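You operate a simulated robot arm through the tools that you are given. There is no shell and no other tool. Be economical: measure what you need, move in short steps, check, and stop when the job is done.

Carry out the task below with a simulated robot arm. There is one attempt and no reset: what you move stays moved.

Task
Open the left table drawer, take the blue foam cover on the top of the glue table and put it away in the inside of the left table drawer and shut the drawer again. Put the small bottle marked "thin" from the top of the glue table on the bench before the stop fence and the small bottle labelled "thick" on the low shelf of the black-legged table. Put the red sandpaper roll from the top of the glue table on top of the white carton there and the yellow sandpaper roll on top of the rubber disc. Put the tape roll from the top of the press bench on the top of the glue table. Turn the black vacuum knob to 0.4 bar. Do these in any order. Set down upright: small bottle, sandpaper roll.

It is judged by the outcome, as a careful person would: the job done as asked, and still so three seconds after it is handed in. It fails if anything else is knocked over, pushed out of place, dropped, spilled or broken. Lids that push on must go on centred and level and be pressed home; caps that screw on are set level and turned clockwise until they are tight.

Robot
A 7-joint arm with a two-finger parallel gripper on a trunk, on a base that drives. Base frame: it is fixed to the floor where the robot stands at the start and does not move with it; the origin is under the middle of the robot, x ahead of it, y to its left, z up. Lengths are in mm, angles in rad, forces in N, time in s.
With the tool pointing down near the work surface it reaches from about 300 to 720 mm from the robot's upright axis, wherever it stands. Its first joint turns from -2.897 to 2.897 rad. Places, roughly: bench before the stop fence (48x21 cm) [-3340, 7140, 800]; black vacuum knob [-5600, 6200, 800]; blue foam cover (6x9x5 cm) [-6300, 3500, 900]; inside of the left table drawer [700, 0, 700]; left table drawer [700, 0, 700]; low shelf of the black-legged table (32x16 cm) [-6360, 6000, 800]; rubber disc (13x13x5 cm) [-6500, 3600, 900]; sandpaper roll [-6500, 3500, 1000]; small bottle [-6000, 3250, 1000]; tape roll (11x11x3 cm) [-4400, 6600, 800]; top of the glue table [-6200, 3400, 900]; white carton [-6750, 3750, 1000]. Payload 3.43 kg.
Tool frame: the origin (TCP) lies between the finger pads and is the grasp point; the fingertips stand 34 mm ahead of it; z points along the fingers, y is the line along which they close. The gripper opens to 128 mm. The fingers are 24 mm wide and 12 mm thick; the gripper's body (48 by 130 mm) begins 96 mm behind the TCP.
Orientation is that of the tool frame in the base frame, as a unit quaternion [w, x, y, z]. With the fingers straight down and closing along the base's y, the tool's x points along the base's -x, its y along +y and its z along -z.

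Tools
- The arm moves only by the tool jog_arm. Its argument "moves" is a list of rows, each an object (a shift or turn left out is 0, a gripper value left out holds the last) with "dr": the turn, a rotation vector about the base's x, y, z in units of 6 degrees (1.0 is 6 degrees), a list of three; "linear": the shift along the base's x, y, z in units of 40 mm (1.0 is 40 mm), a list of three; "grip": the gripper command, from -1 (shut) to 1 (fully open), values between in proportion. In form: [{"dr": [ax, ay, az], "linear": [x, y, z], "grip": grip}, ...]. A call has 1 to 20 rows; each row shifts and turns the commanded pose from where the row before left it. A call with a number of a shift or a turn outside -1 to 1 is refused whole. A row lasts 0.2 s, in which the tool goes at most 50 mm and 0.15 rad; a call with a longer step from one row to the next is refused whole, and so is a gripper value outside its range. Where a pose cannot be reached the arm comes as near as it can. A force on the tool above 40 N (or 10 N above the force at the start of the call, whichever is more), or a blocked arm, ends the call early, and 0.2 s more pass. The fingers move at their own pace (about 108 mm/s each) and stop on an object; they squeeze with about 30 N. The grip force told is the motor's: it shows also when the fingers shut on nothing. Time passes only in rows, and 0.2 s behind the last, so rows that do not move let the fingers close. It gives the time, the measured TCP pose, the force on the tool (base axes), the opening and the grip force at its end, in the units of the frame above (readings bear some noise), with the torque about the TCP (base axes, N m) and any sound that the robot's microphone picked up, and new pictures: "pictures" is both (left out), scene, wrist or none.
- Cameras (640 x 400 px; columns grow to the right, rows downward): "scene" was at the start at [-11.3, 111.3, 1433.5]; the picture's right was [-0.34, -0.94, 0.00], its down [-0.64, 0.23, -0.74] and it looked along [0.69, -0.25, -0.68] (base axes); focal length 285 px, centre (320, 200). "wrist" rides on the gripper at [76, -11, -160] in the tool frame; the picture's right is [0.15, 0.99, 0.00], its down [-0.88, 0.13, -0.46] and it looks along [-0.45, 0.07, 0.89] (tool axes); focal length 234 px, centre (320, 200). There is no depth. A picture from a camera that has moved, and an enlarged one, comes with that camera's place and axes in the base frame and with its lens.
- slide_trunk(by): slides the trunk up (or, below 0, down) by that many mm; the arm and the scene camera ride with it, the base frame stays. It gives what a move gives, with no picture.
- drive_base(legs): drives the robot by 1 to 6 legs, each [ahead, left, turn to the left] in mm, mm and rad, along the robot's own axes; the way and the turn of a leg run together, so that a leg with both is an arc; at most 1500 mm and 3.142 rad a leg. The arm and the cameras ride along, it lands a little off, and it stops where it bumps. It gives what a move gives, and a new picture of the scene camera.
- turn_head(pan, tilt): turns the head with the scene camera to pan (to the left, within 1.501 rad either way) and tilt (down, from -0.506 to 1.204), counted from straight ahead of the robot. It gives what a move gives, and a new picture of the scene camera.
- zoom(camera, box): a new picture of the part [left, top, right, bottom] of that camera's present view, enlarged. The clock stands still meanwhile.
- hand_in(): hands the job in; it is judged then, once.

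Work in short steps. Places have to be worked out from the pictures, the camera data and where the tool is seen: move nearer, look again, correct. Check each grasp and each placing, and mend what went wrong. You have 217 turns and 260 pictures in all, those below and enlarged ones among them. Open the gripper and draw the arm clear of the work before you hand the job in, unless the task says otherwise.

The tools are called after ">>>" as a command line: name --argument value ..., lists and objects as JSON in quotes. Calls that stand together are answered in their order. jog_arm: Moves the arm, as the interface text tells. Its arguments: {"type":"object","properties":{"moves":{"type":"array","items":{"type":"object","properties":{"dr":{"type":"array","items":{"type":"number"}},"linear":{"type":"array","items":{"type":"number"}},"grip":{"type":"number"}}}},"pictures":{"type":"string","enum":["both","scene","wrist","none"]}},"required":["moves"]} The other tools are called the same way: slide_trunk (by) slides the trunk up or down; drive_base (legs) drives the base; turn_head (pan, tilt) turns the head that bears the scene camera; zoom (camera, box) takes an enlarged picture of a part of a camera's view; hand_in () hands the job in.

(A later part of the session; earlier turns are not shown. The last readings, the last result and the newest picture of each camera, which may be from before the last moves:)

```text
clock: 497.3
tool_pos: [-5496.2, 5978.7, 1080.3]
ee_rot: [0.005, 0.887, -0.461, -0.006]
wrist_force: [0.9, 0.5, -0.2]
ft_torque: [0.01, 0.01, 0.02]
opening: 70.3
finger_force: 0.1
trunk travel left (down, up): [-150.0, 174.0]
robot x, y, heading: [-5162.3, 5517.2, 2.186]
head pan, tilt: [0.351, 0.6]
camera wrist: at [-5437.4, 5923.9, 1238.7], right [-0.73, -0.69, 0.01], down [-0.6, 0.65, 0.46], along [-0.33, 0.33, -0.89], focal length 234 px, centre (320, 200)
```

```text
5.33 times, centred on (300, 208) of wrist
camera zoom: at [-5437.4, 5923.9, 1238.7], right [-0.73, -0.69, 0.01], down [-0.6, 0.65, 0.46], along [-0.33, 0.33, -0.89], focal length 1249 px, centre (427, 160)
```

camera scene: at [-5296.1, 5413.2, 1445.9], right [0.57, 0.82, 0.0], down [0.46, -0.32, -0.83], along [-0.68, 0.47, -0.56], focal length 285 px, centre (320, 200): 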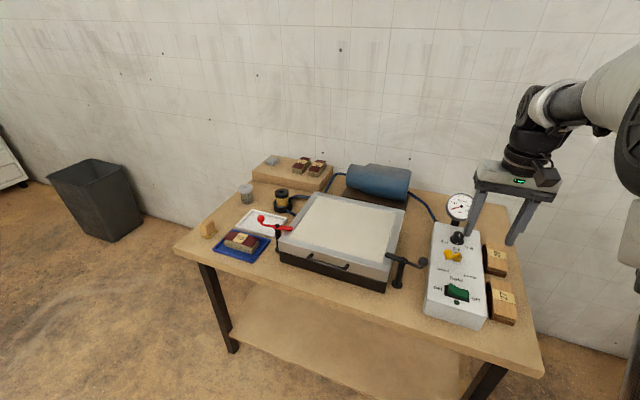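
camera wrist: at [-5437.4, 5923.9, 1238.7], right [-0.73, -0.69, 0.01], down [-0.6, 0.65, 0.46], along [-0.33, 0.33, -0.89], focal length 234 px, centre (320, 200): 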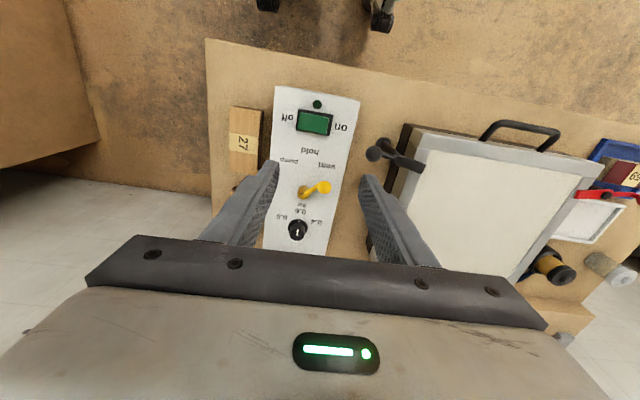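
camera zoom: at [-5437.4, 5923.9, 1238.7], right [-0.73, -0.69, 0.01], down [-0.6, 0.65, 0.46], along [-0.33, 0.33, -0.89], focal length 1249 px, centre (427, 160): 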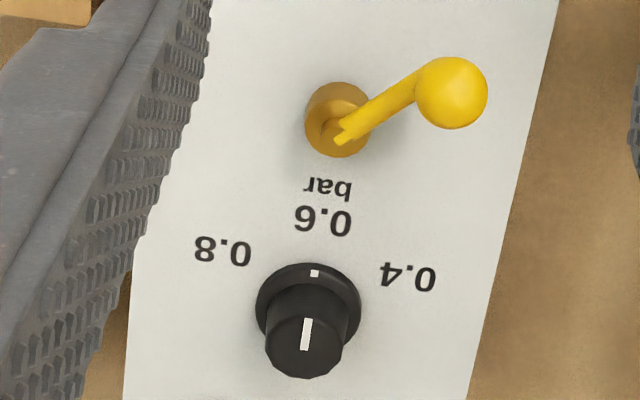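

The pointer is at 0.6 and 0.4 lies 60° clockwise (seen from above). The knob is near [-5598,6146,845]. I drive 115 mm ahead and hover over the knob.

>>> drive_base --legs '[[115, 0, 0]]'

>>> jog_arm --moves '[{"linear": [-0.4, 0.9, 0], "grip": 0.0}, {"linear": [-0.3, 0.8, -0.4]}, {}]' --pictures "wrist"

```text
clock: 498.5
tool_pos: [-5560.9, 6072.2, 1078.0]
ee_rot: [0.005, 0.887, -0.462, -0.007]
wrist_force: [0.3, 0.1, -0.3]
ft_torque: [0.02, 0.01, 0.02]
opening: 70.3
finger_force: 0.1
trunk travel left (down, up): [-150.0, 174.0]
robot x, y, heading: [-5224.7, 5611.7, 2.186]
head pan, tilt: [0.351, 0.6]
camera scene: at [-5361.2, 5505.6, 1445.9], right [0.57, 0.82, 0.0], down [0.46, -0.32, -0.83], along [-0.68, 0.47, -0.56], focal length 285 px, centre (320, 200)
```

scene: 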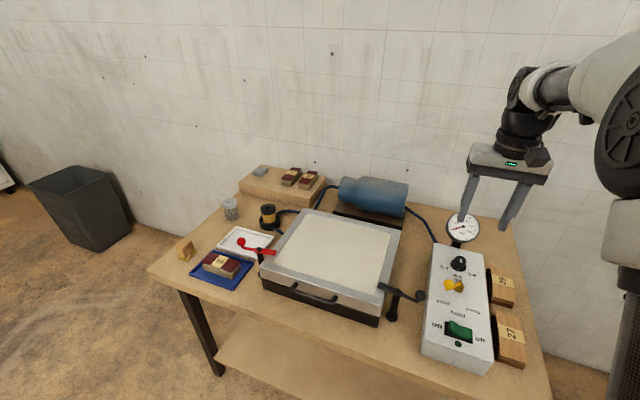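

```text
clock: 499.3
tool_pos: [-5588.7, 6141.0, 1063.9]
ee_rot: [0.006, 0.887, -0.461, -0.006]
wrist_force: [0.0, 0.1, -0.3]
ft_torque: [-0.02, -0.06, 0.01]
opening: 63.9
finger_force: 0.1
trunk travel left (down, up): [-150.0, 174.0]
robot x, y, heading: [-5228.1, 5613.9, 2.184]
head pan, tilt: [0.351, 0.6]
camera wrist: at [-5531.0, 6084.7, 1223.0], right [-0.73, -0.69, 0.01], down [-0.6, 0.65, 0.46], along [-0.33, 0.33, -0.89], focal length 234 px, centre (320, 200)
```

wrist: 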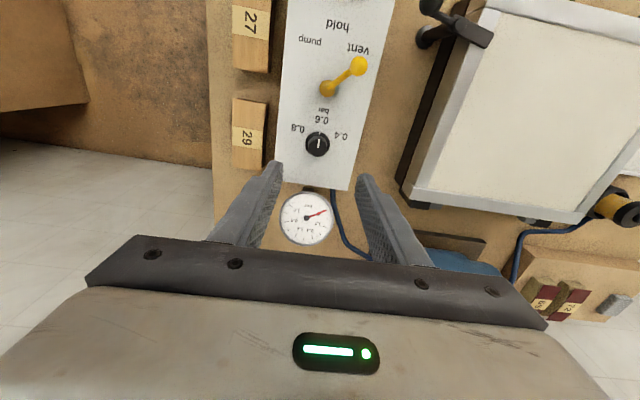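

Refined: knob ≈ [-5602,6158,828]. I centre on it and lower to z≈905 for a check, with the fingers at 45 mm.

>>> jog_arm --moves '[{"linear": [-0.33, 0.42, 0], "grip": -0.3}, {"linear": [0, 0, -0.9]}, {"linear": [0, 0, -0.9]}, {"linear": [0, 0, -0.9]}, {"linear": [0, 0, -0.9]}, {"linear": [0, 0, -0.4]}, {}]' --pictures "wrist"

```text
clock: 500.9
tool_pos: [-5601.1, 6156.9, 904.5]
ee_rot: [0.007, 0.887, -0.462, -0.007]
wrist_force: [-0.5, -0.9, 0.0]
ft_torque: [0.03, -0.01, -0.02]
opening: 44.6
finger_force: 0.1
trunk travel left (down, up): [-150.0, 174.0]
robot x, y, heading: [-5227.1, 5611.8, 2.187]
head pan, tilt: [0.351, 0.6]
camera wrist: at [-5543.9, 6101.4, 1061.9], right [-0.73, -0.69, 0.01], down [-0.6, 0.65, 0.46], along [-0.33, 0.33, -0.89], focal length 234 px, centre (320, 200)
```

wrist: 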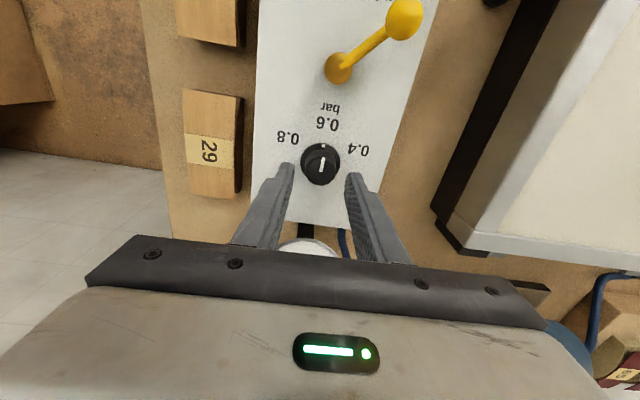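

>>> jog_arm --moves '[{"linear": [-0.1, 0.11, -0.4]}, {"linear": [0, 0, -0.5]}, {"linear": [0, 0, -0.3]}, {}]' --pictures "wrist"

```text
clock: 501.9
tool_pos: [-5605.8, 6160.6, 859.5]
ee_rot: [0.003, 0.887, -0.461, -0.008]
wrist_force: [1.7, -2.0, 23.3]
ft_torque: [0.12, -0.78, -0.11]
opening: 44.8
finger_force: 0.1
trunk travel left (down, up): [-150.0, 174.0]
robot x, y, heading: [-5228.3, 5607.7, 2.185]
head pan, tilt: [0.351, 0.6]
camera wrist: at [-5547.4, 6104.8, 1017.7], right [-0.73, -0.69, 0.01], down [-0.6, 0.65, 0.47], along [-0.33, 0.33, -0.88], focal length 234 px, centre (320, 200)
```

wrist: 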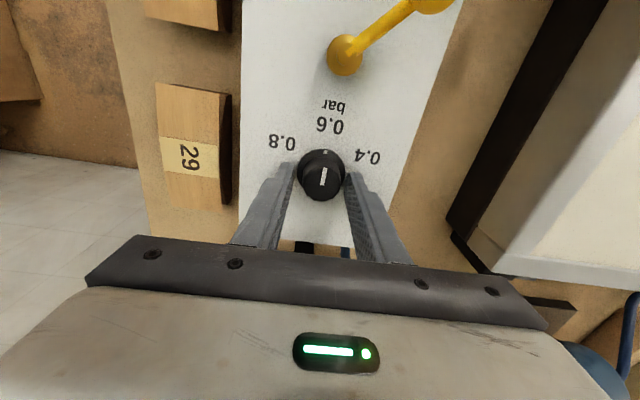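

Tips touched the box top (z≈825). I raise 7 mm and close on the knob.

>>> jog_arm --moves '[{"linear": [0, 0, 0.18]}, {}, {"grip": -1}, {"grip": -1}, {"grip": -1}]' --pictures "wrist"

>>> zoom --camera "wrist" --box '[250, 90, 400, 240]'

```text
clock: 503.1
tool_pos: [-5604.9, 6160.0, 860.5]
ee_rot: [0.007, 0.887, -0.462, -0.003]
wrist_force: [4.5, -6.3, -17.4]
ft_torque: [0.69, 0.59, -0.01]
opening: 41.2
finger_force: 45.2
trunk travel left (down, up): [-150.0, 174.0]
robot x, y, heading: [-5228.0, 5613.0, 2.187]
head pan, tilt: [0.351, 0.6]
camera wrist: at [-5547.8, 6105.3, 1019.0], right [-0.73, -0.69, 0.02], down [-0.61, 0.65, 0.46], along [-0.32, 0.32, -0.89], focal length 234 px, centre (320, 200)
```

wrist: 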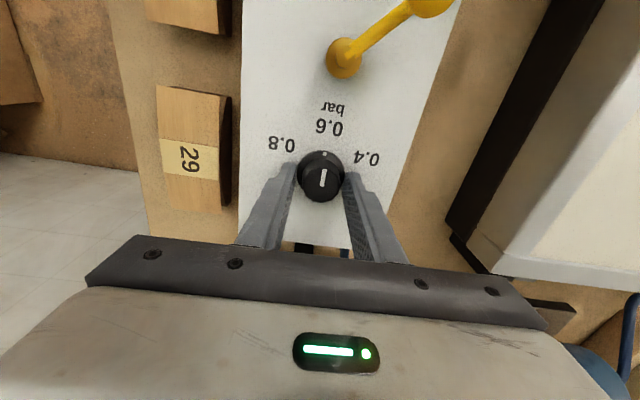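

```text
2.67 times, centred on (325, 165) of wrist
camera zoom: at [-5547.8, 6105.3, 1019.0], right [-0.73, -0.69, 0.02], down [-0.61, 0.65, 0.46], along [-0.32, 0.32, -0.89], focal length 624 px, centre (307, 293)
```

zoom: 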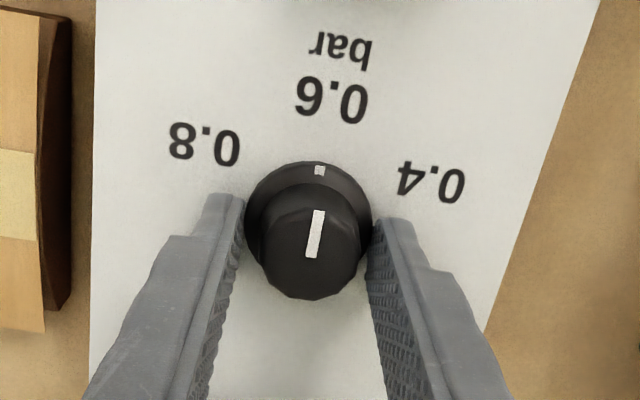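

Gripped on the skirt (41 mm), pointer still at 0.6. I turn 60° clockwise (seen from above).

>>> jog_arm --moves '[{"linear": [0, 0, -0.12]}, {"dr": [0, 0, -1]}, {"dr": [0, 0, -1]}, {"dr": [0, 0, -1]}, {"dr": [0, 0, -1]}, {"dr": [0, 0, -1]}, {"dr": [0, 0, -1]}, {"dr": [0, 0, -1]}, {"dr": [0, 0, -1]}, {"dr": [0, 0, -1]}, {"dr": [0, 0, -1]}, {}]' --pictures "wrist"

>>> zoom --camera "wrist" --box '[245, 90, 395, 240]'

```text
clock: 505.7
tool_pos: [-5600.7, 6159.7, 858.9]
ee_rot: [-0.001, -0.537, 0.843, 0.007]
wrist_force: [28.1, -11.5, 12.0]
ft_torque: [-0.39, -0.8, 0.31]
opening: 41.8
finger_force: 45.5
trunk travel left (down, up): [-150.0, 174.0]
robot x, y, heading: [-5230.5, 5612.4, 2.184]
head pan, tilt: [0.351, 0.6]
camera wrist: at [-5619.8, 6084.3, 1018.6], right [-0.96, 0.29, 0.01], down [0.26, 0.85, 0.46], along [0.12, 0.45, -0.89], focal length 234 px, centre (320, 200)
```

wrist: 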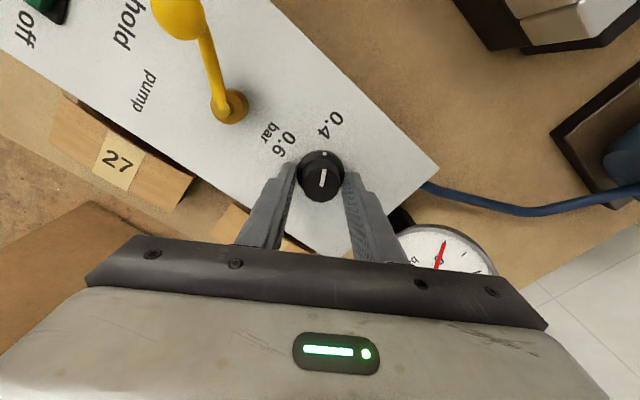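

```text
2.67 times, centred on (320, 165) of wrist
camera zoom: at [-5619.8, 6084.3, 1018.6], right [-0.96, 0.29, 0.01], down [0.26, 0.85, 0.46], along [0.12, 0.45, -0.89], focal length 624 px, centre (320, 293)
```

zoom: 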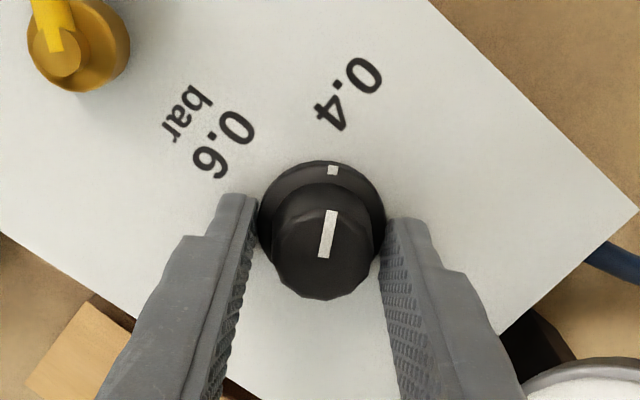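

The pointer now faces 0.4. I release gently, rise and check.

>>> jog_arm --moves '[{"grip": -0.2}, {"grip": -0.2}, {"linear": [0, 0, 0.5]}, {"linear": [0, 0, 0.9]}, {"linear": [0, 0, 0.9]}, {}]' --pictures "wrist"

>>> zoom --camera "wrist" --box '[270, 90, 390, 190]'

```text
clock: 507.1
tool_pos: [-5604.4, 6159.9, 948.2]
ee_rot: [-0.003, -0.537, 0.843, 0.008]
wrist_force: [0.1, 0.6, 0.4]
ft_torque: [-0.02, -0.02, -0.01]
opening: 51.3
finger_force: 0.1
trunk travel left (down, up): [-150.0, 174.0]
robot x, y, heading: [-5227.8, 5608.1, 2.186]
head pan, tilt: [0.351, 0.6]
camera wrist: at [-5622.7, 6084.5, 1107.4], right [-0.96, 0.28, 0.01], down [0.26, 0.85, 0.46], along [0.12, 0.45, -0.89], focal length 234 px, centre (320, 200)
```

wrist: 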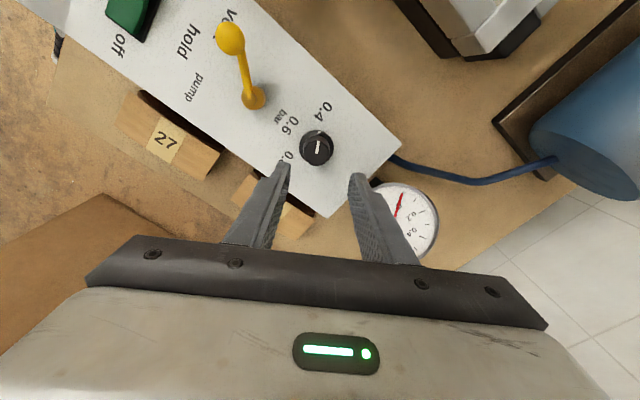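

```text
4.00 times, centred on (330, 140) of wrist
camera zoom: at [-5622.7, 6084.5, 1107.4], right [-0.96, 0.28, 0.01], down [0.26, 0.85, 0.46], along [0.12, 0.45, -0.89], focal length 937 px, centre (280, 440)
```

zoom: 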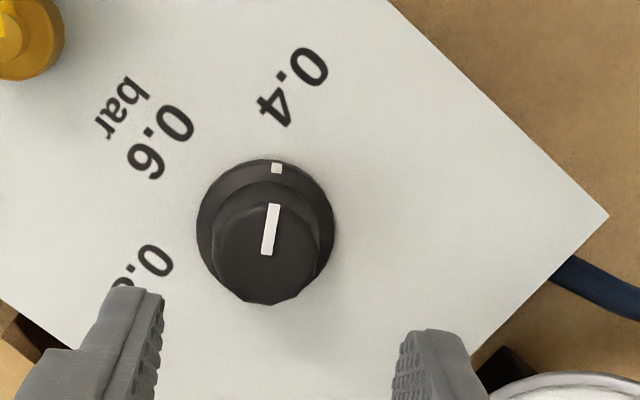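

Knob reads 0.4. I restore the tool yaw, back off, and drive to the glue table for the "thick" bottle.

>>> jog_arm --moves '[{"linear": [0, 0, 0.9]}, {"linear": [0, 0, 0.9]}, {"dr": [0, 0, 1], "linear": [0, 0, 0.5]}, {"dr": [0, 0, 1], "linear": [0, 0, 0.5]}, {"dr": [0, 0, 1]}, {"dr": [0, 0, 1]}, {"dr": [0, 0, 1]}, {"dr": [0, 0, 1]}, {"dr": [0, 0, 1]}, {"dr": [0, 0, 1]}, {"dr": [0, 0, 1]}, {"dr": [0, 0, 1]}]' --pictures "none"

>>> drive_base --legs '[[-350, 0, 0], [0, 0, 1.577], [580, 452, 0], [580, 452, 0]]'

>>> turn_head --pan 0.2 --tilt 0.6

```text
clock: 509.7
tool_pos: [-5604.3, 6160.7, 1063.1]
ee_rot: [0.005, 0.888, -0.46, -0.007]
wrist_force: [-0.6, -0.1, -0.3]
ft_torque: [0.01, -0.01, 0.01]
opening: 51.4
finger_force: 0.1
trunk travel left (down, up): [-150.0, 174.0]
robot x, y, heading: [-5225.7, 5609.4, 2.189]
head pan, tilt: [0.351, 0.6]
```

```text
clock: 524.8
tool_pos: [-6006.7, 3545.5, 1061.9]
ee_rot: [0.009, 0.955, 0.297, -0.001]
wrist_force: [0.0, -0.2, -0.4]
ft_torque: [-0.01, -0.03, -0.03]
opening: 51.2
finger_force: 0.1
trunk travel left (down, up): [-150.0, 174.0]
robot x, y, heading: [-5457.6, 3921.1, -2.537]
head pan, tilt: [0.351, 0.6]
camera scene: at [-5350.1, 3784.1, 1445.9], right [-0.82, 0.58, 0.0], down [0.33, 0.46, -0.83], along [-0.47, -0.67, -0.56], focal length 285 px, centre (320, 200)
```

scene: 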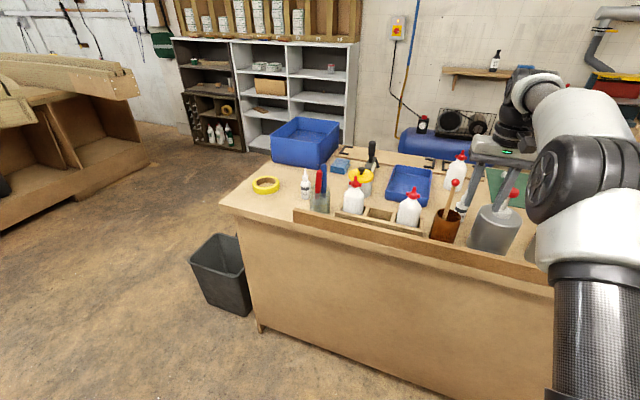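

```text
clock: 525.5
tool_pos: [-6006.0, 3545.4, 1062.4]
ee_rot: [0.008, 0.955, 0.297, -0.002]
wrist_force: [-0.8, 0.0, 0.3]
ft_torque: [0.02, 0.02, 0.01]
opening: 51.2
finger_force: 0.0
trunk travel left (down, up): [-150.0, 174.0]
robot x, y, heading: [-5453.2, 3918.4, -2.536]
head pan, tilt: [0.201, 0.6]
camera scene: at [-5360.3, 3792.5, 1445.9], right [-0.72, 0.69, 0.0], down [0.39, 0.41, -0.83], along [-0.57, -0.6, -0.56], focal length 285 px, centre (320, 200)
```

scene: 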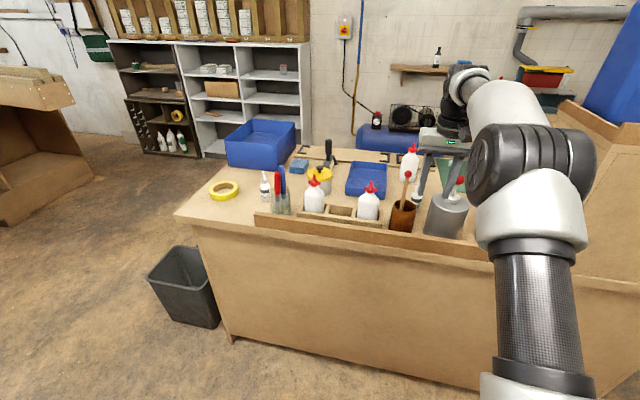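

The gripper is near the pump jugs, so I raise it first, then zoom.

>>> jog_arm --moves '[{"linear": [0, 0, 0.8]}, {"linear": [0, 0, 0.8]}, {"linear": [0, 0, 0.8]}]' --pictures "wrist"

>>> zoom --camera "scene" --box '[340, 130, 500, 250]'

```text
clock: 526.3
tool_pos: [-6002.9, 3548.4, 1147.3]
ee_rot: [0.007, 0.955, 0.298, 0.0]
wrist_force: [-0.4, -0.5, -0.2]
ft_torque: [0.0, -0.01, 0.04]
opening: 51.4
finger_force: 0.0
out of reach, approached as far as the arm can: row 3
trunk travel left (down, up): [-150.0, 174.0]
robot x, y, heading: [-5454.0, 3922.7, -2.534]
head pan, tilt: [0.201, 0.6]
camera wrist: at [-5945.3, 3603.9, 1306.1], right [0.68, -0.73, 0.01], down [-0.65, -0.6, 0.46], along [-0.33, -0.33, -0.89], focal length 234 px, centre (320, 200)
```

wrist: 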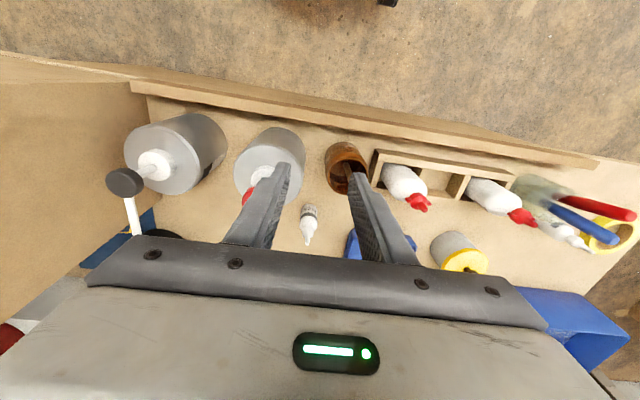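

```text
3.33 times, centred on (420, 190) of scene
camera zoom: at [-5360.3, 3792.4, 1445.9], right [-0.72, 0.69, 0.0], down [0.39, 0.41, -0.83], along [-0.57, -0.6, -0.56], focal length 949 px, centre (-13, 233)
```

zoom: 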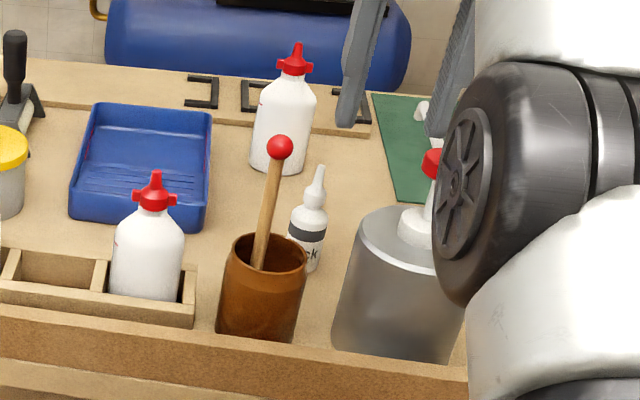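

"Thick" stands at about [-6140,3441], behind pot and pump jug. I first retract the arm (it is near full stretch), then drive closer so I can descend vertically.

>>> jog_arm --moves '[{"linear": [0.3, 0.2, 0]}, {"linear": [0.6, 0.42, 0]}, {"linear": [0.8, 0.55, 0]}, {"linear": [0.8, 0.55, 0]}, {"linear": [0.8, 0.55, 0]}]' --pictures "none"

```text
clock: 527.5
tool_pos: [-5871.2, 3640.3, 1146.6]
ee_rot: [0.009, 0.955, 0.297, -0.001]
wrist_force: [-0.7, -0.6, -1.5]
ft_torque: [0.0, -0.02, -0.02]
opening: 51.2
finger_force: 0.1
trunk travel left (down, up): [-150.0, 174.0]
robot x, y, heading: [-5454.2, 3921.0, -2.533]
head pan, tilt: [0.201, 0.6]
```

>>> drive_base --legs '[[230, 0, 0]]'

>>> jog_arm --moves '[{"dr": [0, 0, 0.8], "linear": [-0.4, -0.28, 0], "grip": -0.06}, {"dr": [0, 0, 0.9], "linear": [-0.5, -0.35, 0]}, {"dr": [0, 0, 0.8], "linear": [-0.5, -0.35, 0]}, {}]' --pictures "wrist"

```text
clock: 529.3
tool_pos: [-6062.6, 3507.3, 1146.9]
ee_rot: [0.008, 0.955, 0.297, -0.001]
wrist_force: [-0.1, -0.3, -0.1]
ft_torque: [0.0, -0.01, -0.01]
opening: 51.3
finger_force: 0.1
trunk travel left (down, up): [-150.0, 174.0]
robot x, y, heading: [-5644.3, 3790.6, -2.533]
head pan, tilt: [0.201, 0.6]
camera scene: at [-5550.5, 3660.6, 1445.9], right [-0.72, 0.69, 0.0], down [0.39, 0.41, -0.83], along [-0.57, -0.6, -0.56], focal length 285 px, centre (320, 200)
```

scene: 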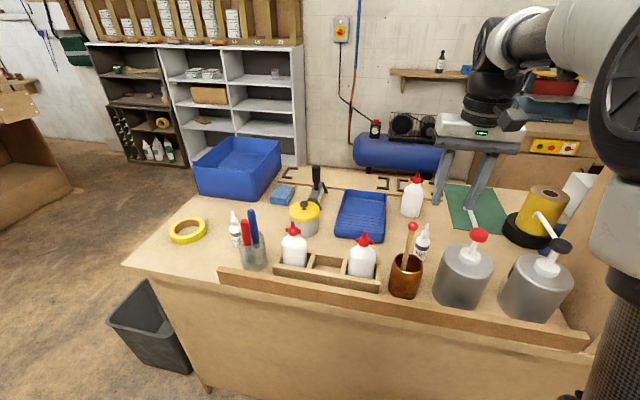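

```text
clock: 530.3
tool_pos: [-6118.6, 3468.8, 1146.2]
ee_rot: [0.008, 0.908, 0.42, 0.001]
wrist_force: [-0.7, -0.5, -0.7]
ft_torque: [-0.04, 0.0, 0.03]
opening: 60.5
finger_force: 0.2
trunk travel left (down, up): [-150.0, 174.0]
robot x, y, heading: [-5644.2, 3787.7, -2.533]
head pan, tilt: [0.201, 0.6]
camera wrist: at [-6076.8, 3536.0, 1305.4], right [0.85, -0.53, 0.01], down [-0.47, -0.75, 0.46], along [-0.23, -0.4, -0.89], focal length 234 px, centre (320, 200)
```

wrist: 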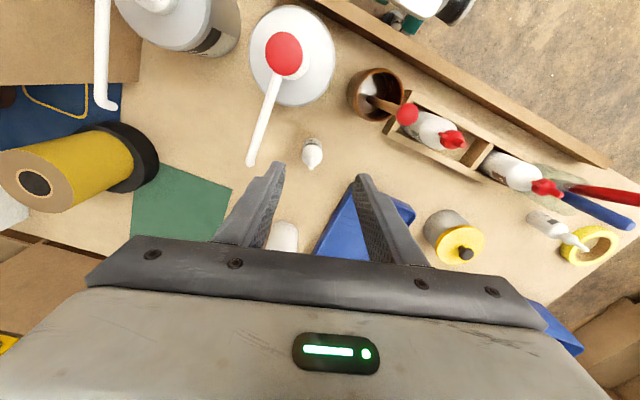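

The hardener's spout tip hangs about 75 mm from the bottle. I yaw the hand about 120° the other way so neither hand nor camera come near the spout.

>>> jog_arm --moves '[{"dr": [0, 0, -1], "linear": [-0.05, -0.05, 0]}, {"dr": [0, 0, -1], "linear": [-0.05, -0.05, 0]}, {"dr": [0, 0, -1], "linear": [-0.05, -0.05, 0]}, {"dr": [0, 0, -1], "linear": [-0.05, -0.05, 0]}, {"dr": [0, 0, -1], "linear": [-0.05, -0.05, 0]}, {"dr": [0, 0, -1], "linear": [-0.05, -0.05, 0]}, {"dr": [0, 0, -1], "linear": [-0.05, -0.05, 0]}, {"dr": [0, 0, -1], "linear": [-0.05, -0.05, 0]}, {"dr": [0, 0, -1], "linear": [-0.05, -0.05, 0]}, {"dr": [0, 0, -1], "linear": [-0.05, -0.05, 0]}, {"dr": [0, 0, -1]}, {"dr": [0, 0, -1]}, {"dr": [0, 0, -1]}, {"dr": [0, 0, -1]}, {"dr": [0, 0, -1]}, {"dr": [0, 0, -1]}, {"dr": [0, 0, -1]}, {"dr": [0, 0, -1]}, {"dr": [0, 0, -1]}, {"dr": [0, 0, -1]}]' --pictures "both"

```text
clock: 534.5
tool_pos: [-6137.5, 3449.7, 1147.7]
ee_rot: [0.004, 0.816, -0.578, -0.006]
wrist_force: [-0.3, 0.2, -0.3]
ft_torque: [-0.01, 0.0, 0.0]
opening: 60.1
finger_force: 0.0
trunk travel left (down, up): [-150.0, 174.0]
robot x, y, heading: [-5645.8, 3793.5, -2.536]
head pan, tilt: [0.201, 0.6]
camera scene: at [-5550.5, 3660.6, 1445.9], right [-0.72, 0.69, 0.0], down [0.39, 0.41, -0.83], along [-0.57, -0.6, -0.56], focal length 285 px, centre (320, 200)
camera wrist: at [-6097.4, 3380.6, 1305.1], right [-0.88, -0.47, 0.01], down [-0.41, 0.79, 0.46], along [-0.23, 0.4, -0.89], focal length 234 px, centre (320, 200)
```

scene: 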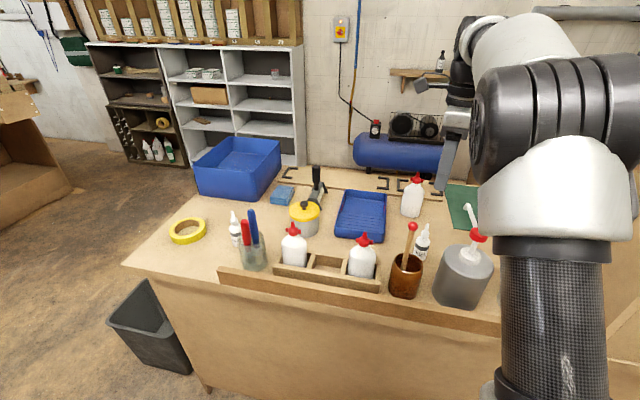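
wrist: 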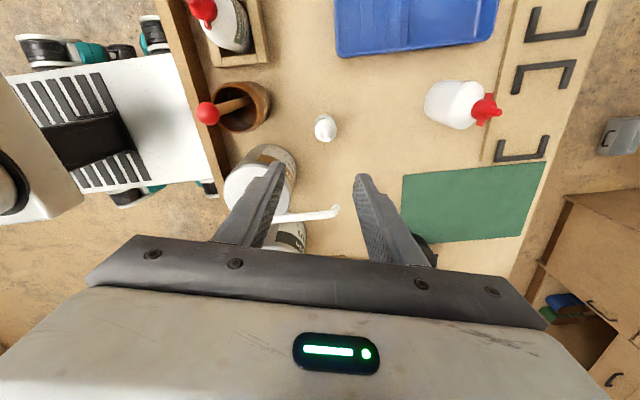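

Bottle ≈ [-6142,3442]; the spout tip is 84 mm off. I shift and descend partway for a check.

>>> jog_arm --moves '[{"linear": [-0.11, -0.19, -0.5], "grip": 0.0}, {"linear": [0, 0, -0.9]}, {"linear": [0, 0, -0.9]}, {"linear": [0, 0, -0.9]}, {"linear": [0, 0, -0.9]}, {}]' --pictures "both"

```text
clock: 535.9
tool_pos: [-6143.2, 3441.1, 982.1]
ee_rot: [0.004, 0.817, -0.577, -0.007]
wrist_force: [-0.3, 0.1, 0.9]
ft_torque: [-0.03, 0.02, -0.03]
opening: 64.0
finger_force: 0.0
trunk travel left (down, up): [-150.0, 174.0]
robot x, y, heading: [-5645.1, 3787.9, -2.537]
head pan, tilt: [0.201, 0.6]
camera scene: at [-5550.6, 3660.5, 1445.9], right [-0.72, 0.69, 0.0], down [0.39, 0.41, -0.82], along [-0.57, -0.6, -0.57], focal length 285 px, centre (320, 200)
camera wrist: at [-6103.1, 3372.5, 1141.3], right [-0.88, -0.47, 0.01], down [-0.41, 0.79, 0.46], along [-0.23, 0.4, -0.89], focal length 234 px, centre (320, 200)
```

scene: 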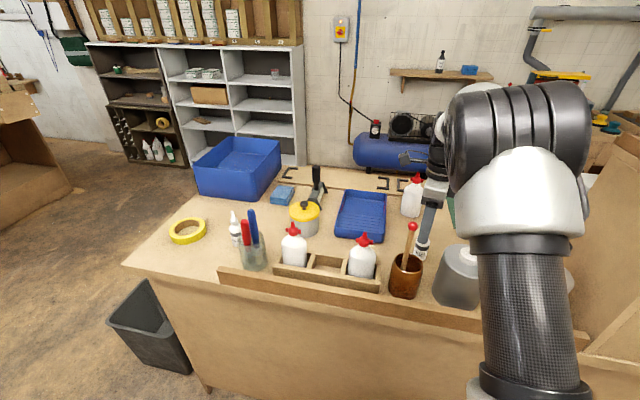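
wrist: 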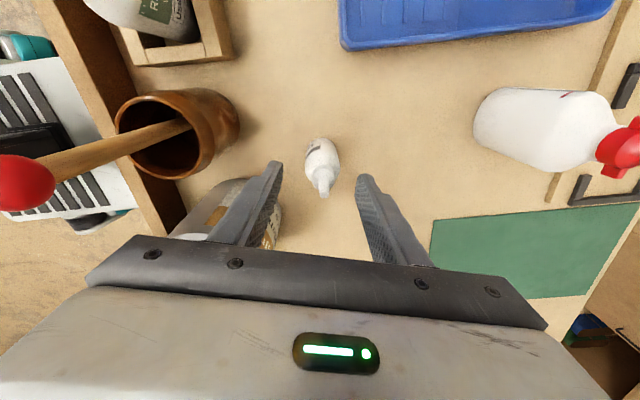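

>>> jog_arm --moves '[{"linear": [0.05, -0.12, -0.8]}, {"linear": [0, 0, -0.8]}, {"linear": [0, 0, -0.3]}, {}]' --pictures "wrist"

```text
clock: 536.9
tool_pos: [-6140.8, 3437.1, 906.0]
ee_rot: [0.005, 0.817, -0.576, -0.007]
wrist_force: [-0.2, -0.5, 0.1]
ft_torque: [0.02, 0.01, 0.01]
opening: 63.7
finger_force: 0.0
trunk travel left (down, up): [-150.0, 174.0]
robot x, y, heading: [-5643.0, 3785.8, -2.537]
head pan, tilt: [0.201, 0.6]
camera wrist: at [-6100.4, 3368.2, 1065.0], right [-0.88, -0.47, 0.01], down [-0.41, 0.79, 0.46], along [-0.23, 0.4, -0.89], focal length 234 px, centre (320, 200)
```

wrist: 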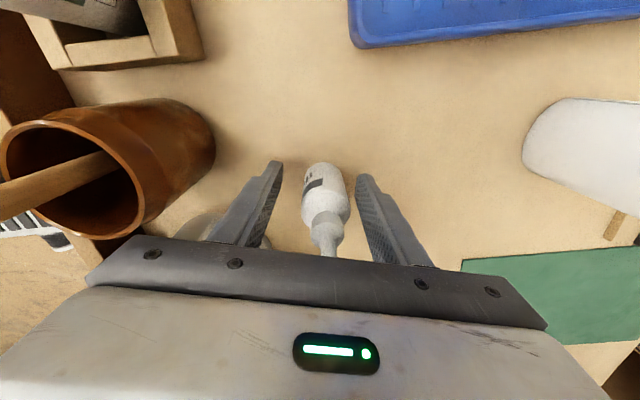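

In position. I close and lift straight up.

>>> jog_arm --moves '[{"grip": -1}, {"grip": -1}, {"grip": -1}, {"linear": [0, 0, 0.5]}, {"linear": [0, 0, 0.9]}, {"linear": [0, 0, 0.9]}, {"linear": [0, 0, 0.9]}, {"linear": [0, 0, 0.9]}, {"linear": [0, 0, 0.9]}, {"linear": [0, 0, 0.6]}]' --pictures "both"

```text
clock: 539.1
tool_pos: [-6140.1, 3437.5, 1130.6]
ee_rot: [0.004, 0.817, -0.577, -0.006]
wrist_force: [-1.0, 0.1, -0.6]
ft_torque: [0.01, 0.01, 0.02]
opening: 34.4
finger_force: 30.3
trunk travel left (down, up): [-150.0, 174.0]
robot x, y, heading: [-5643.8, 3789.7, -2.537]
head pan, tilt: [0.201, 0.6]
camera scene: at [-5550.5, 3660.6, 1445.9], right [-0.72, 0.69, 0.0], down [0.39, 0.41, -0.83], along [-0.57, -0.6, -0.56], focal length 285 px, centre (320, 200)
camera wrist: at [-6098.7, 3368.4, 1289.9], right [-0.88, -0.47, 0.01], down [-0.41, 0.79, 0.46], along [-0.23, 0.4, -0.89], focal length 234 px, centre (320, 200)
```

scene: 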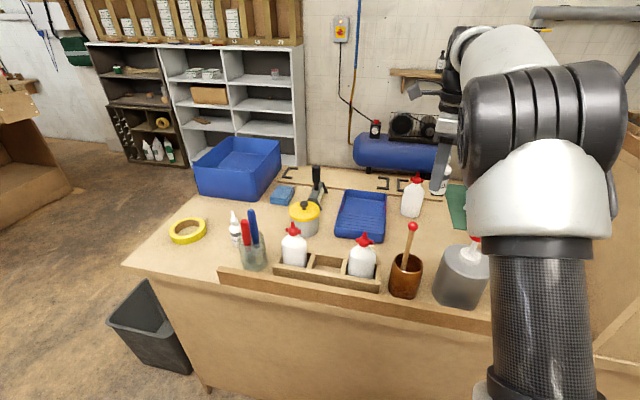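
wrist: 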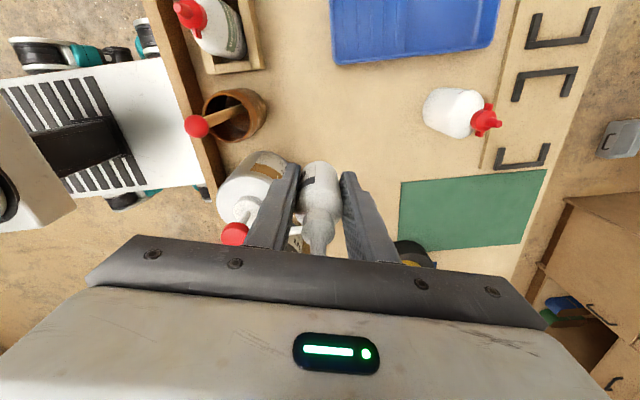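

Got "thick". I back away, restore the yaw, and drive round to the left end of the black-legged table, nearest its low shelf.

>>> drive_base --legs '[[-350, 0, 0]]'

>>> jog_arm --moves '[{"dr": [0, 0, 1], "linear": [0.25, 0.17, 0]}, {"dr": [0, 0, 1], "linear": [0.25, 0.17, 0]}, {"dr": [0, 0, 1], "linear": [0.25, 0.17, 0]}, {"dr": [0, 0, 1], "linear": [0.25, 0.17, 0]}, {"dr": [0, 0, 1], "linear": [0.25, 0.17, 0]}, {"dr": [0, 0, 1], "linear": [0.25, 0.17, 0]}, {"dr": [0, 0, 1], "linear": [0.25, 0.17, 0]}, {"dr": [0, 0, 1], "linear": [0.25, 0.17, 0]}, {"dr": [0, 0, 1]}, {"dr": [0, 0, 1]}, {"dr": [0, 0, 1]}, {"dr": [0, 0, 1]}, {"dr": [0, 0, 1]}, {"dr": [0, 0, 1]}, {"dr": [0, 0, 1]}, {"dr": [0, 0, 1]}, {"dr": [0, 0, 1]}, {"dr": [0, 0, 0.5]}]' --pictures "none"

>>> drive_base --legs '[[-51, -768, 0], [0, 0, 3.112], [-617, 794, 0]]'

>>> turn_head --pan 0.4 --tilt 0.6

```text
clock: 541.4
tool_pos: [-5852.9, 3636.5, 1131.4]
ee_rot: [0.004, 0.817, -0.577, -0.007]
wrist_force: [0.1, 0.2, -1.0]
ft_torque: [0.0, 0.01, -0.05]
opening: 34.5
finger_force: 30.2
trunk travel left (down, up): [-150.0, 174.0]
robot x, y, heading: [-5357.7, 3989.9, -2.54]
head pan, tilt: [0.201, 0.6]
camera scene: at [-5263.4, 3859.2, 1445.9], right [-0.72, 0.69, 0.0], down [0.39, 0.41, -0.83], along [-0.57, -0.59, -0.56], focal length 285 px, centre (320, 200)
```

scene: 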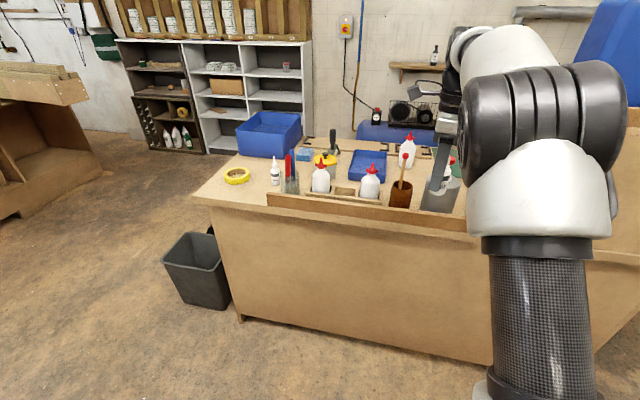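

```text
clock: 545.1
tool_pos: [-5773.5, 3691.5, 1130.9]
ee_rot: [0.008, 0.955, 0.296, 0.0]
wrist_force: [-0.4, 0.8, -0.8]
ft_torque: [0.0, 0.02, -0.01]
opening: 34.1
finger_force: 30.0
trunk travel left (down, up): [-150.0, 174.0]
robot x, y, heading: [-5358.0, 3984.4, -2.539]
head pan, tilt: [0.201, 0.6]
```

```text
clock: 568.0
tool_pos: [-6267.8, 5274.5, 1129.8]
ee_rot: [0.001, -0.27, 0.963, 0.008]
wrist_force: [0.0, -0.1, -0.4]
ft_torque: [-0.03, 0.03, -0.01]
opening: 34.2
finger_force: 30.0
trunk travel left (down, up): [-150.0, 174.0]
robot x, y, heading: [-6699.4, 5001.0, 0.548]
head pan, tilt: [0.201, 0.6]
camera scene: at [-6783.7, 5132.7, 1445.9], right [0.68, -0.73, 0.0], down [-0.41, -0.38, -0.83], along [0.6, 0.56, -0.56], focal length 285 px, centre (320, 200)
```

scene: 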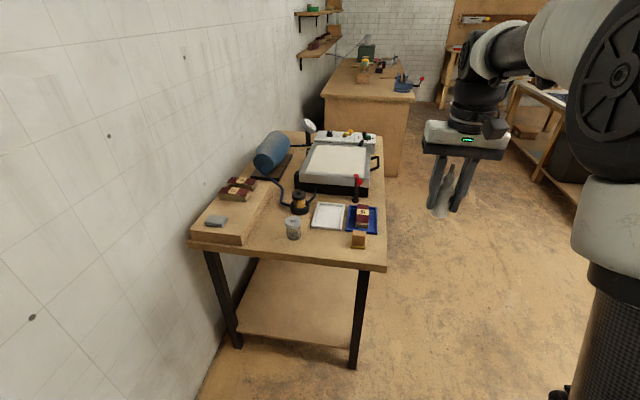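

```text
clock: 568.8
tool_pos: [-6268.2, 5273.6, 1130.5]
ee_rot: [0.001, -0.27, 0.963, 0.008]
wrist_force: [0.5, 0.0, -1.2]
ft_torque: [-0.01, 0.0, -0.02]
opening: 34.2
finger_force: 30.0
trunk travel left (down, up): [-150.0, 174.0]
robot x, y, heading: [-6699.5, 5000.4, 0.548]
head pan, tilt: [0.4, 0.6]
camera scene: at [-6796.8, 5144.3, 1445.9], right [0.81, -0.58, 0.0], down [-0.33, -0.46, -0.83], along [0.48, 0.67, -0.56], focal length 285 px, centre (320, 200)
```

scene: 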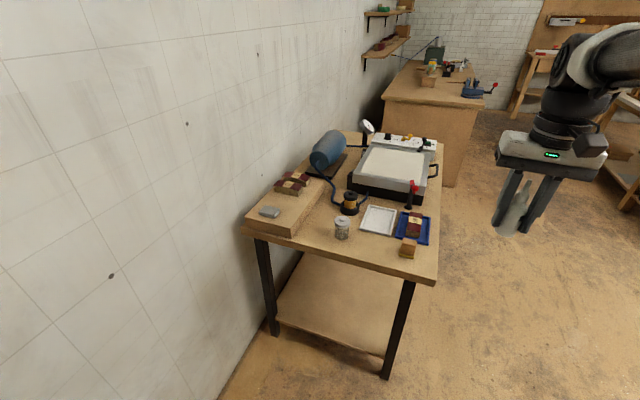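

>>> zoom --camera "scene" --box '[230, 140, 390, 270]'

```text
3.08 times, centred on (310, 205) of scene
camera zoom: at [-6796.8, 5144.3, 1445.9], right [0.81, -0.58, 0.0], down [-0.33, -0.46, -0.83], along [0.48, 0.67, -0.56], focal length 876 px, centre (351, 185)
```

zoom: 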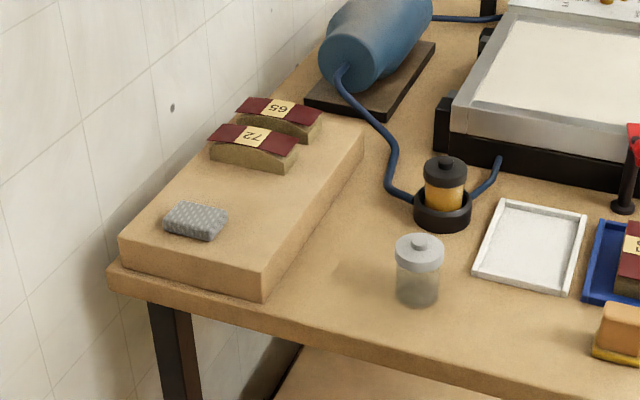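

A free spot on the low shelf is at about [-6368,5915,810]. I move in beside the table's left end with margins.

>>> drive_base --legs '[[0, 350, 0.03], [215, 0, 0]]'

>>> zoom --camera "scene" --box '[180, 120, 400, 290]'

```text
clock: 574.0
tool_pos: [-6286.6, 5700.4, 1130.6]
ee_rot: [0.001, -0.285, 0.959, 0.008]
wrist_force: [0.3, -1.0, -0.2]
ft_torque: [0.0, -0.01, 0.01]
opening: 34.3
finger_force: 30.3
trunk travel left (down, up): [-150.0, 174.0]
robot x, y, heading: [-6707.4, 5416.0, 0.58]
head pan, tilt: [0.4, 0.6]
camera scene: at [-6811.5, 5554.1, 1445.9], right [0.83, -0.56, 0.0], down [-0.31, -0.47, -0.83], along [0.46, 0.69, -0.56], focal length 285 px, centre (320, 200)
```

scene: 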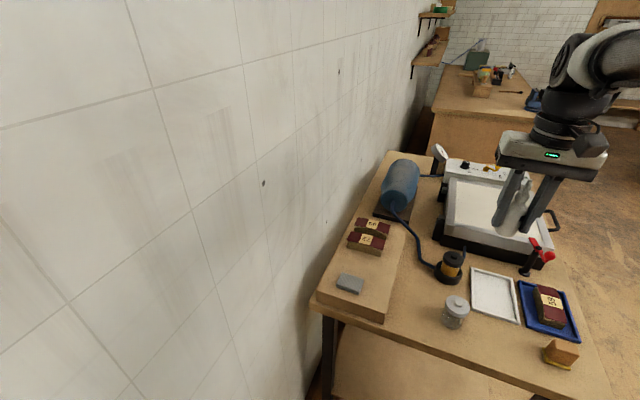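

```text
2.35 times, centred on (290, 205) of scene
camera zoom: at [-6811.5, 5554.1, 1445.9], right [0.83, -0.56, 0.0], down [-0.31, -0.47, -0.83], along [0.46, 0.69, -0.56], focal length 670 px, centre (391, 188)
```

zoom: 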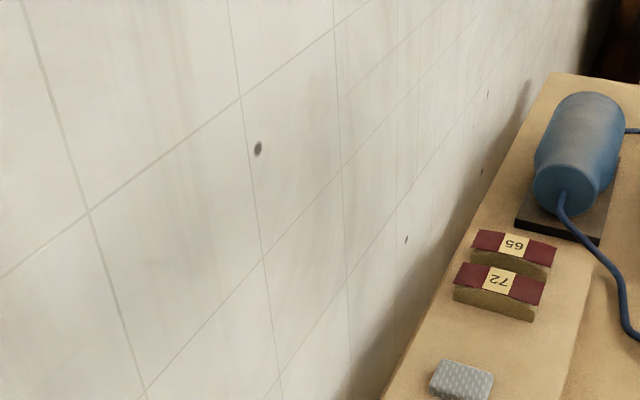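

I move the bottle over the shelf spot and look with the wrist camera.

>>> jog_arm --moves '[{"linear": [-0.38, 0.9, 0]}, {"linear": [-0.38, 0.9, 0]}, {"linear": [-0.38, 0.9, 0]}, {"linear": [-0.38, 0.9, 0]}, {"linear": [-0.38, 0.9, 0]}, {"linear": [-0.38, 0.9, 0]}, {"linear": [0, 0, -0.9]}, {"linear": [0, 0, -0.9]}, {}]' --pictures "both"

```text
clock: 576.0
tool_pos: [-6375.9, 5916.1, 1058.8]
ee_rot: [0.001, -0.285, 0.958, 0.009]
wrist_force: [0.0, 0.8, -0.7]
ft_torque: [0.0, 0.0, 0.02]
opening: 34.1
finger_force: 30.1
trunk travel left (down, up): [-150.0, 174.0]
robot x, y, heading: [-6705.5, 5418.1, 0.581]
head pan, tilt: [0.4, 0.6]
camera scene: at [-6811.5, 5554.2, 1445.9], right [0.83, -0.56, 0.0], down [-0.31, -0.47, -0.82], along [0.46, 0.69, -0.57], focal length 285 px, centre (320, 200)
camera wrist: at [-6431.3, 5862.3, 1217.1], right [-0.66, 0.75, 0.01], down [0.67, 0.58, 0.46], along [0.34, 0.32, -0.89], focal length 234 px, centre (320, 200)
```

scene: 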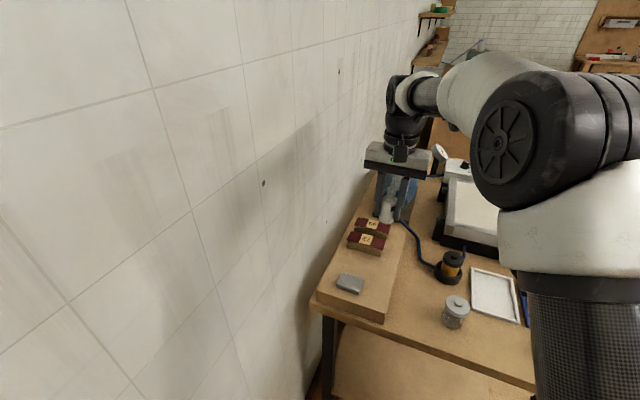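
wrist: 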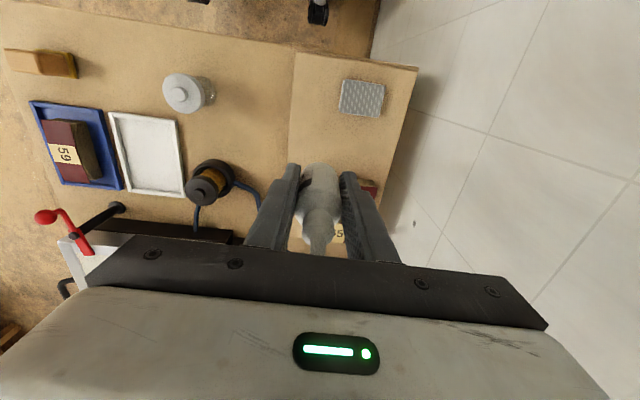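

The landing spot is clear of the grey piece, blocks and edge. I shift 10 mm ahead and lower.

>>> jog_arm --moves '[{"linear": [0.2, 0.14, -0.8]}, {"linear": [0, 0, -0.9]}, {"linear": [0, 0, -0.9]}, {"linear": [0, 0, -0.9]}, {"linear": [0, 0, -0.8]}, {}]' --pictures "wrist"

```text
clock: 577.4
tool_pos: [-6368.4, 5922.5, 886.4]
ee_rot: [0.001, -0.285, 0.958, 0.009]
wrist_force: [0.3, -0.5, 0.1]
ft_torque: [-0.01, 0.01, 0.0]
opening: 34.1
finger_force: 30.2
trunk travel left (down, up): [-150.0, 174.0]
robot x, y, heading: [-6709.5, 5412.3, 0.583]
head pan, tilt: [0.4, 0.6]
camera wrist: at [-6423.4, 5868.3, 1045.5], right [-0.66, 0.75, 0.01], down [0.67, 0.58, 0.46], along [0.34, 0.32, -0.89], focal length 234 px, centre (320, 200)
```

wrist: 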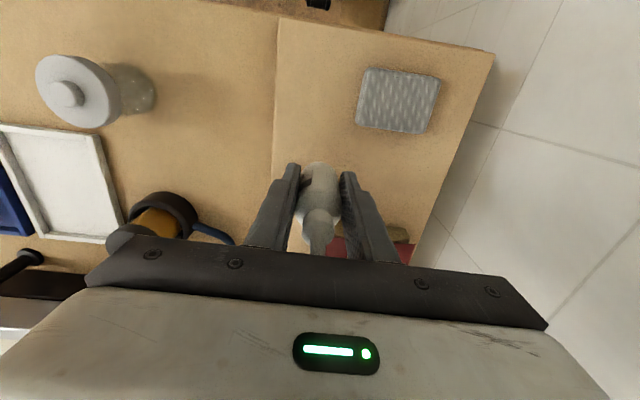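

>>> jog_arm --moves '[{"linear": [0, 0, -0.3]}, {"linear": [0, 0, -0.15]}, {"linear": [0, 0, -0.1]}, {}]' --pictures "none"

>>> jog_arm --moves '[{"linear": [0, 0, -0.1]}, {"linear": [0, 0, -0.1]}, {}]' --pictures "none"

```text
clock: 578.4
tool_pos: [-6368.7, 5921.7, 864.6]
ee_rot: [0.002, -0.285, 0.959, 0.009]
wrist_force: [-0.9, -0.8, -0.7]
ft_torque: [0.0, -0.01, -0.02]
opening: 34.4
finger_force: 30.0
trunk travel left (down, up): [-150.0, 174.0]
robot x, y, heading: [-6710.0, 5412.9, 0.581]
head pan, tilt: [0.4, 0.6]
```

```text
clock: 579.1
tool_pos: [-6368.9, 5921.5, 859.8]
ee_rot: [0.002, -0.285, 0.959, 0.009]
wrist_force: [-3.4, -4.6, 22.1]
ft_torque: [-0.43, -0.07, -0.07]
opening: 34.0
finger_force: 30.5
trunk travel left (down, up): [-150.0, 174.0]
robot x, y, heading: [-6709.7, 5416.7, 0.581]
head pan, tilt: [0.4, 0.6]
```

Contact. I ease up slightly, open narrowly and lift straight up.

>>> jog_arm --moves '[{"linear": [0, 0, 0.06]}, {"grip": -0.18}, {"grip": -0.18}, {"linear": [0, 0, 0.8]}, {"linear": [0, 0, 0.9]}, {"linear": [0, 0, 0.9]}, {"linear": [0, 0, 0.9]}, {"linear": [0, 0, 0.9]}, {"linear": [0, 0, 0.9]}, {}]' --pictures "both"

```text
clock: 581.4
tool_pos: [-6369.8, 5920.9, 1072.2]
ee_rot: [0.0, -0.285, 0.959, 0.009]
wrist_force: [0.6, -0.4, -0.5]
ft_torque: [0.03, 0.01, -0.02]
opening: 52.4
finger_force: 0.0
trunk travel left (down, up): [-150.0, 174.0]
robot x, y, heading: [-6708.0, 5414.0, 0.58]
head pan, tilt: [0.4, 0.6]
camera scene: at [-6811.6, 5554.0, 1445.9], right [0.83, -0.56, 0.0], down [-0.31, -0.47, -0.83], along [0.46, 0.69, -0.56], focal length 285 px, centre (320, 200)
camera wrist: at [-6424.1, 5868.0, 1231.2], right [-0.66, 0.75, 0.01], down [0.67, 0.58, 0.46], along [0.34, 0.32, -0.89], focal length 234 px, centre (320, 200)
```

scene: 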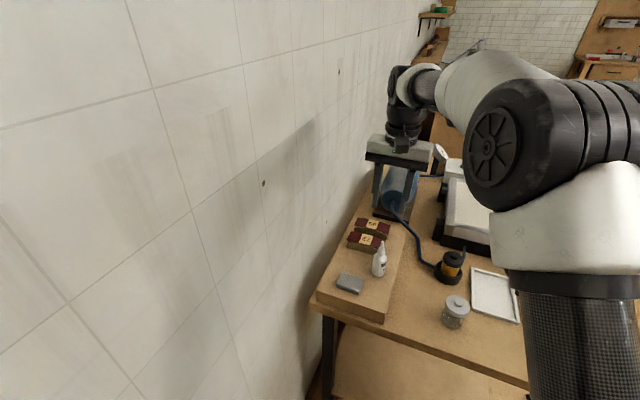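
wrist: 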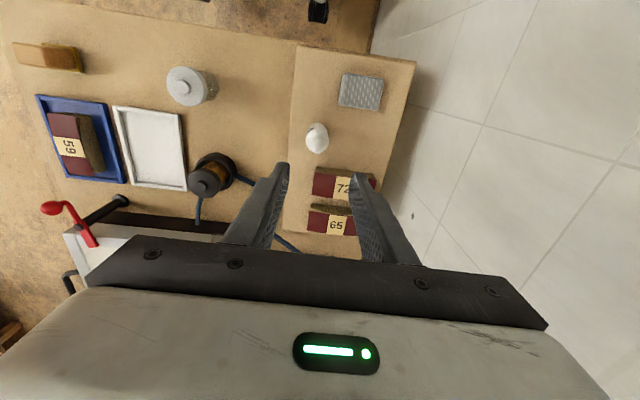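

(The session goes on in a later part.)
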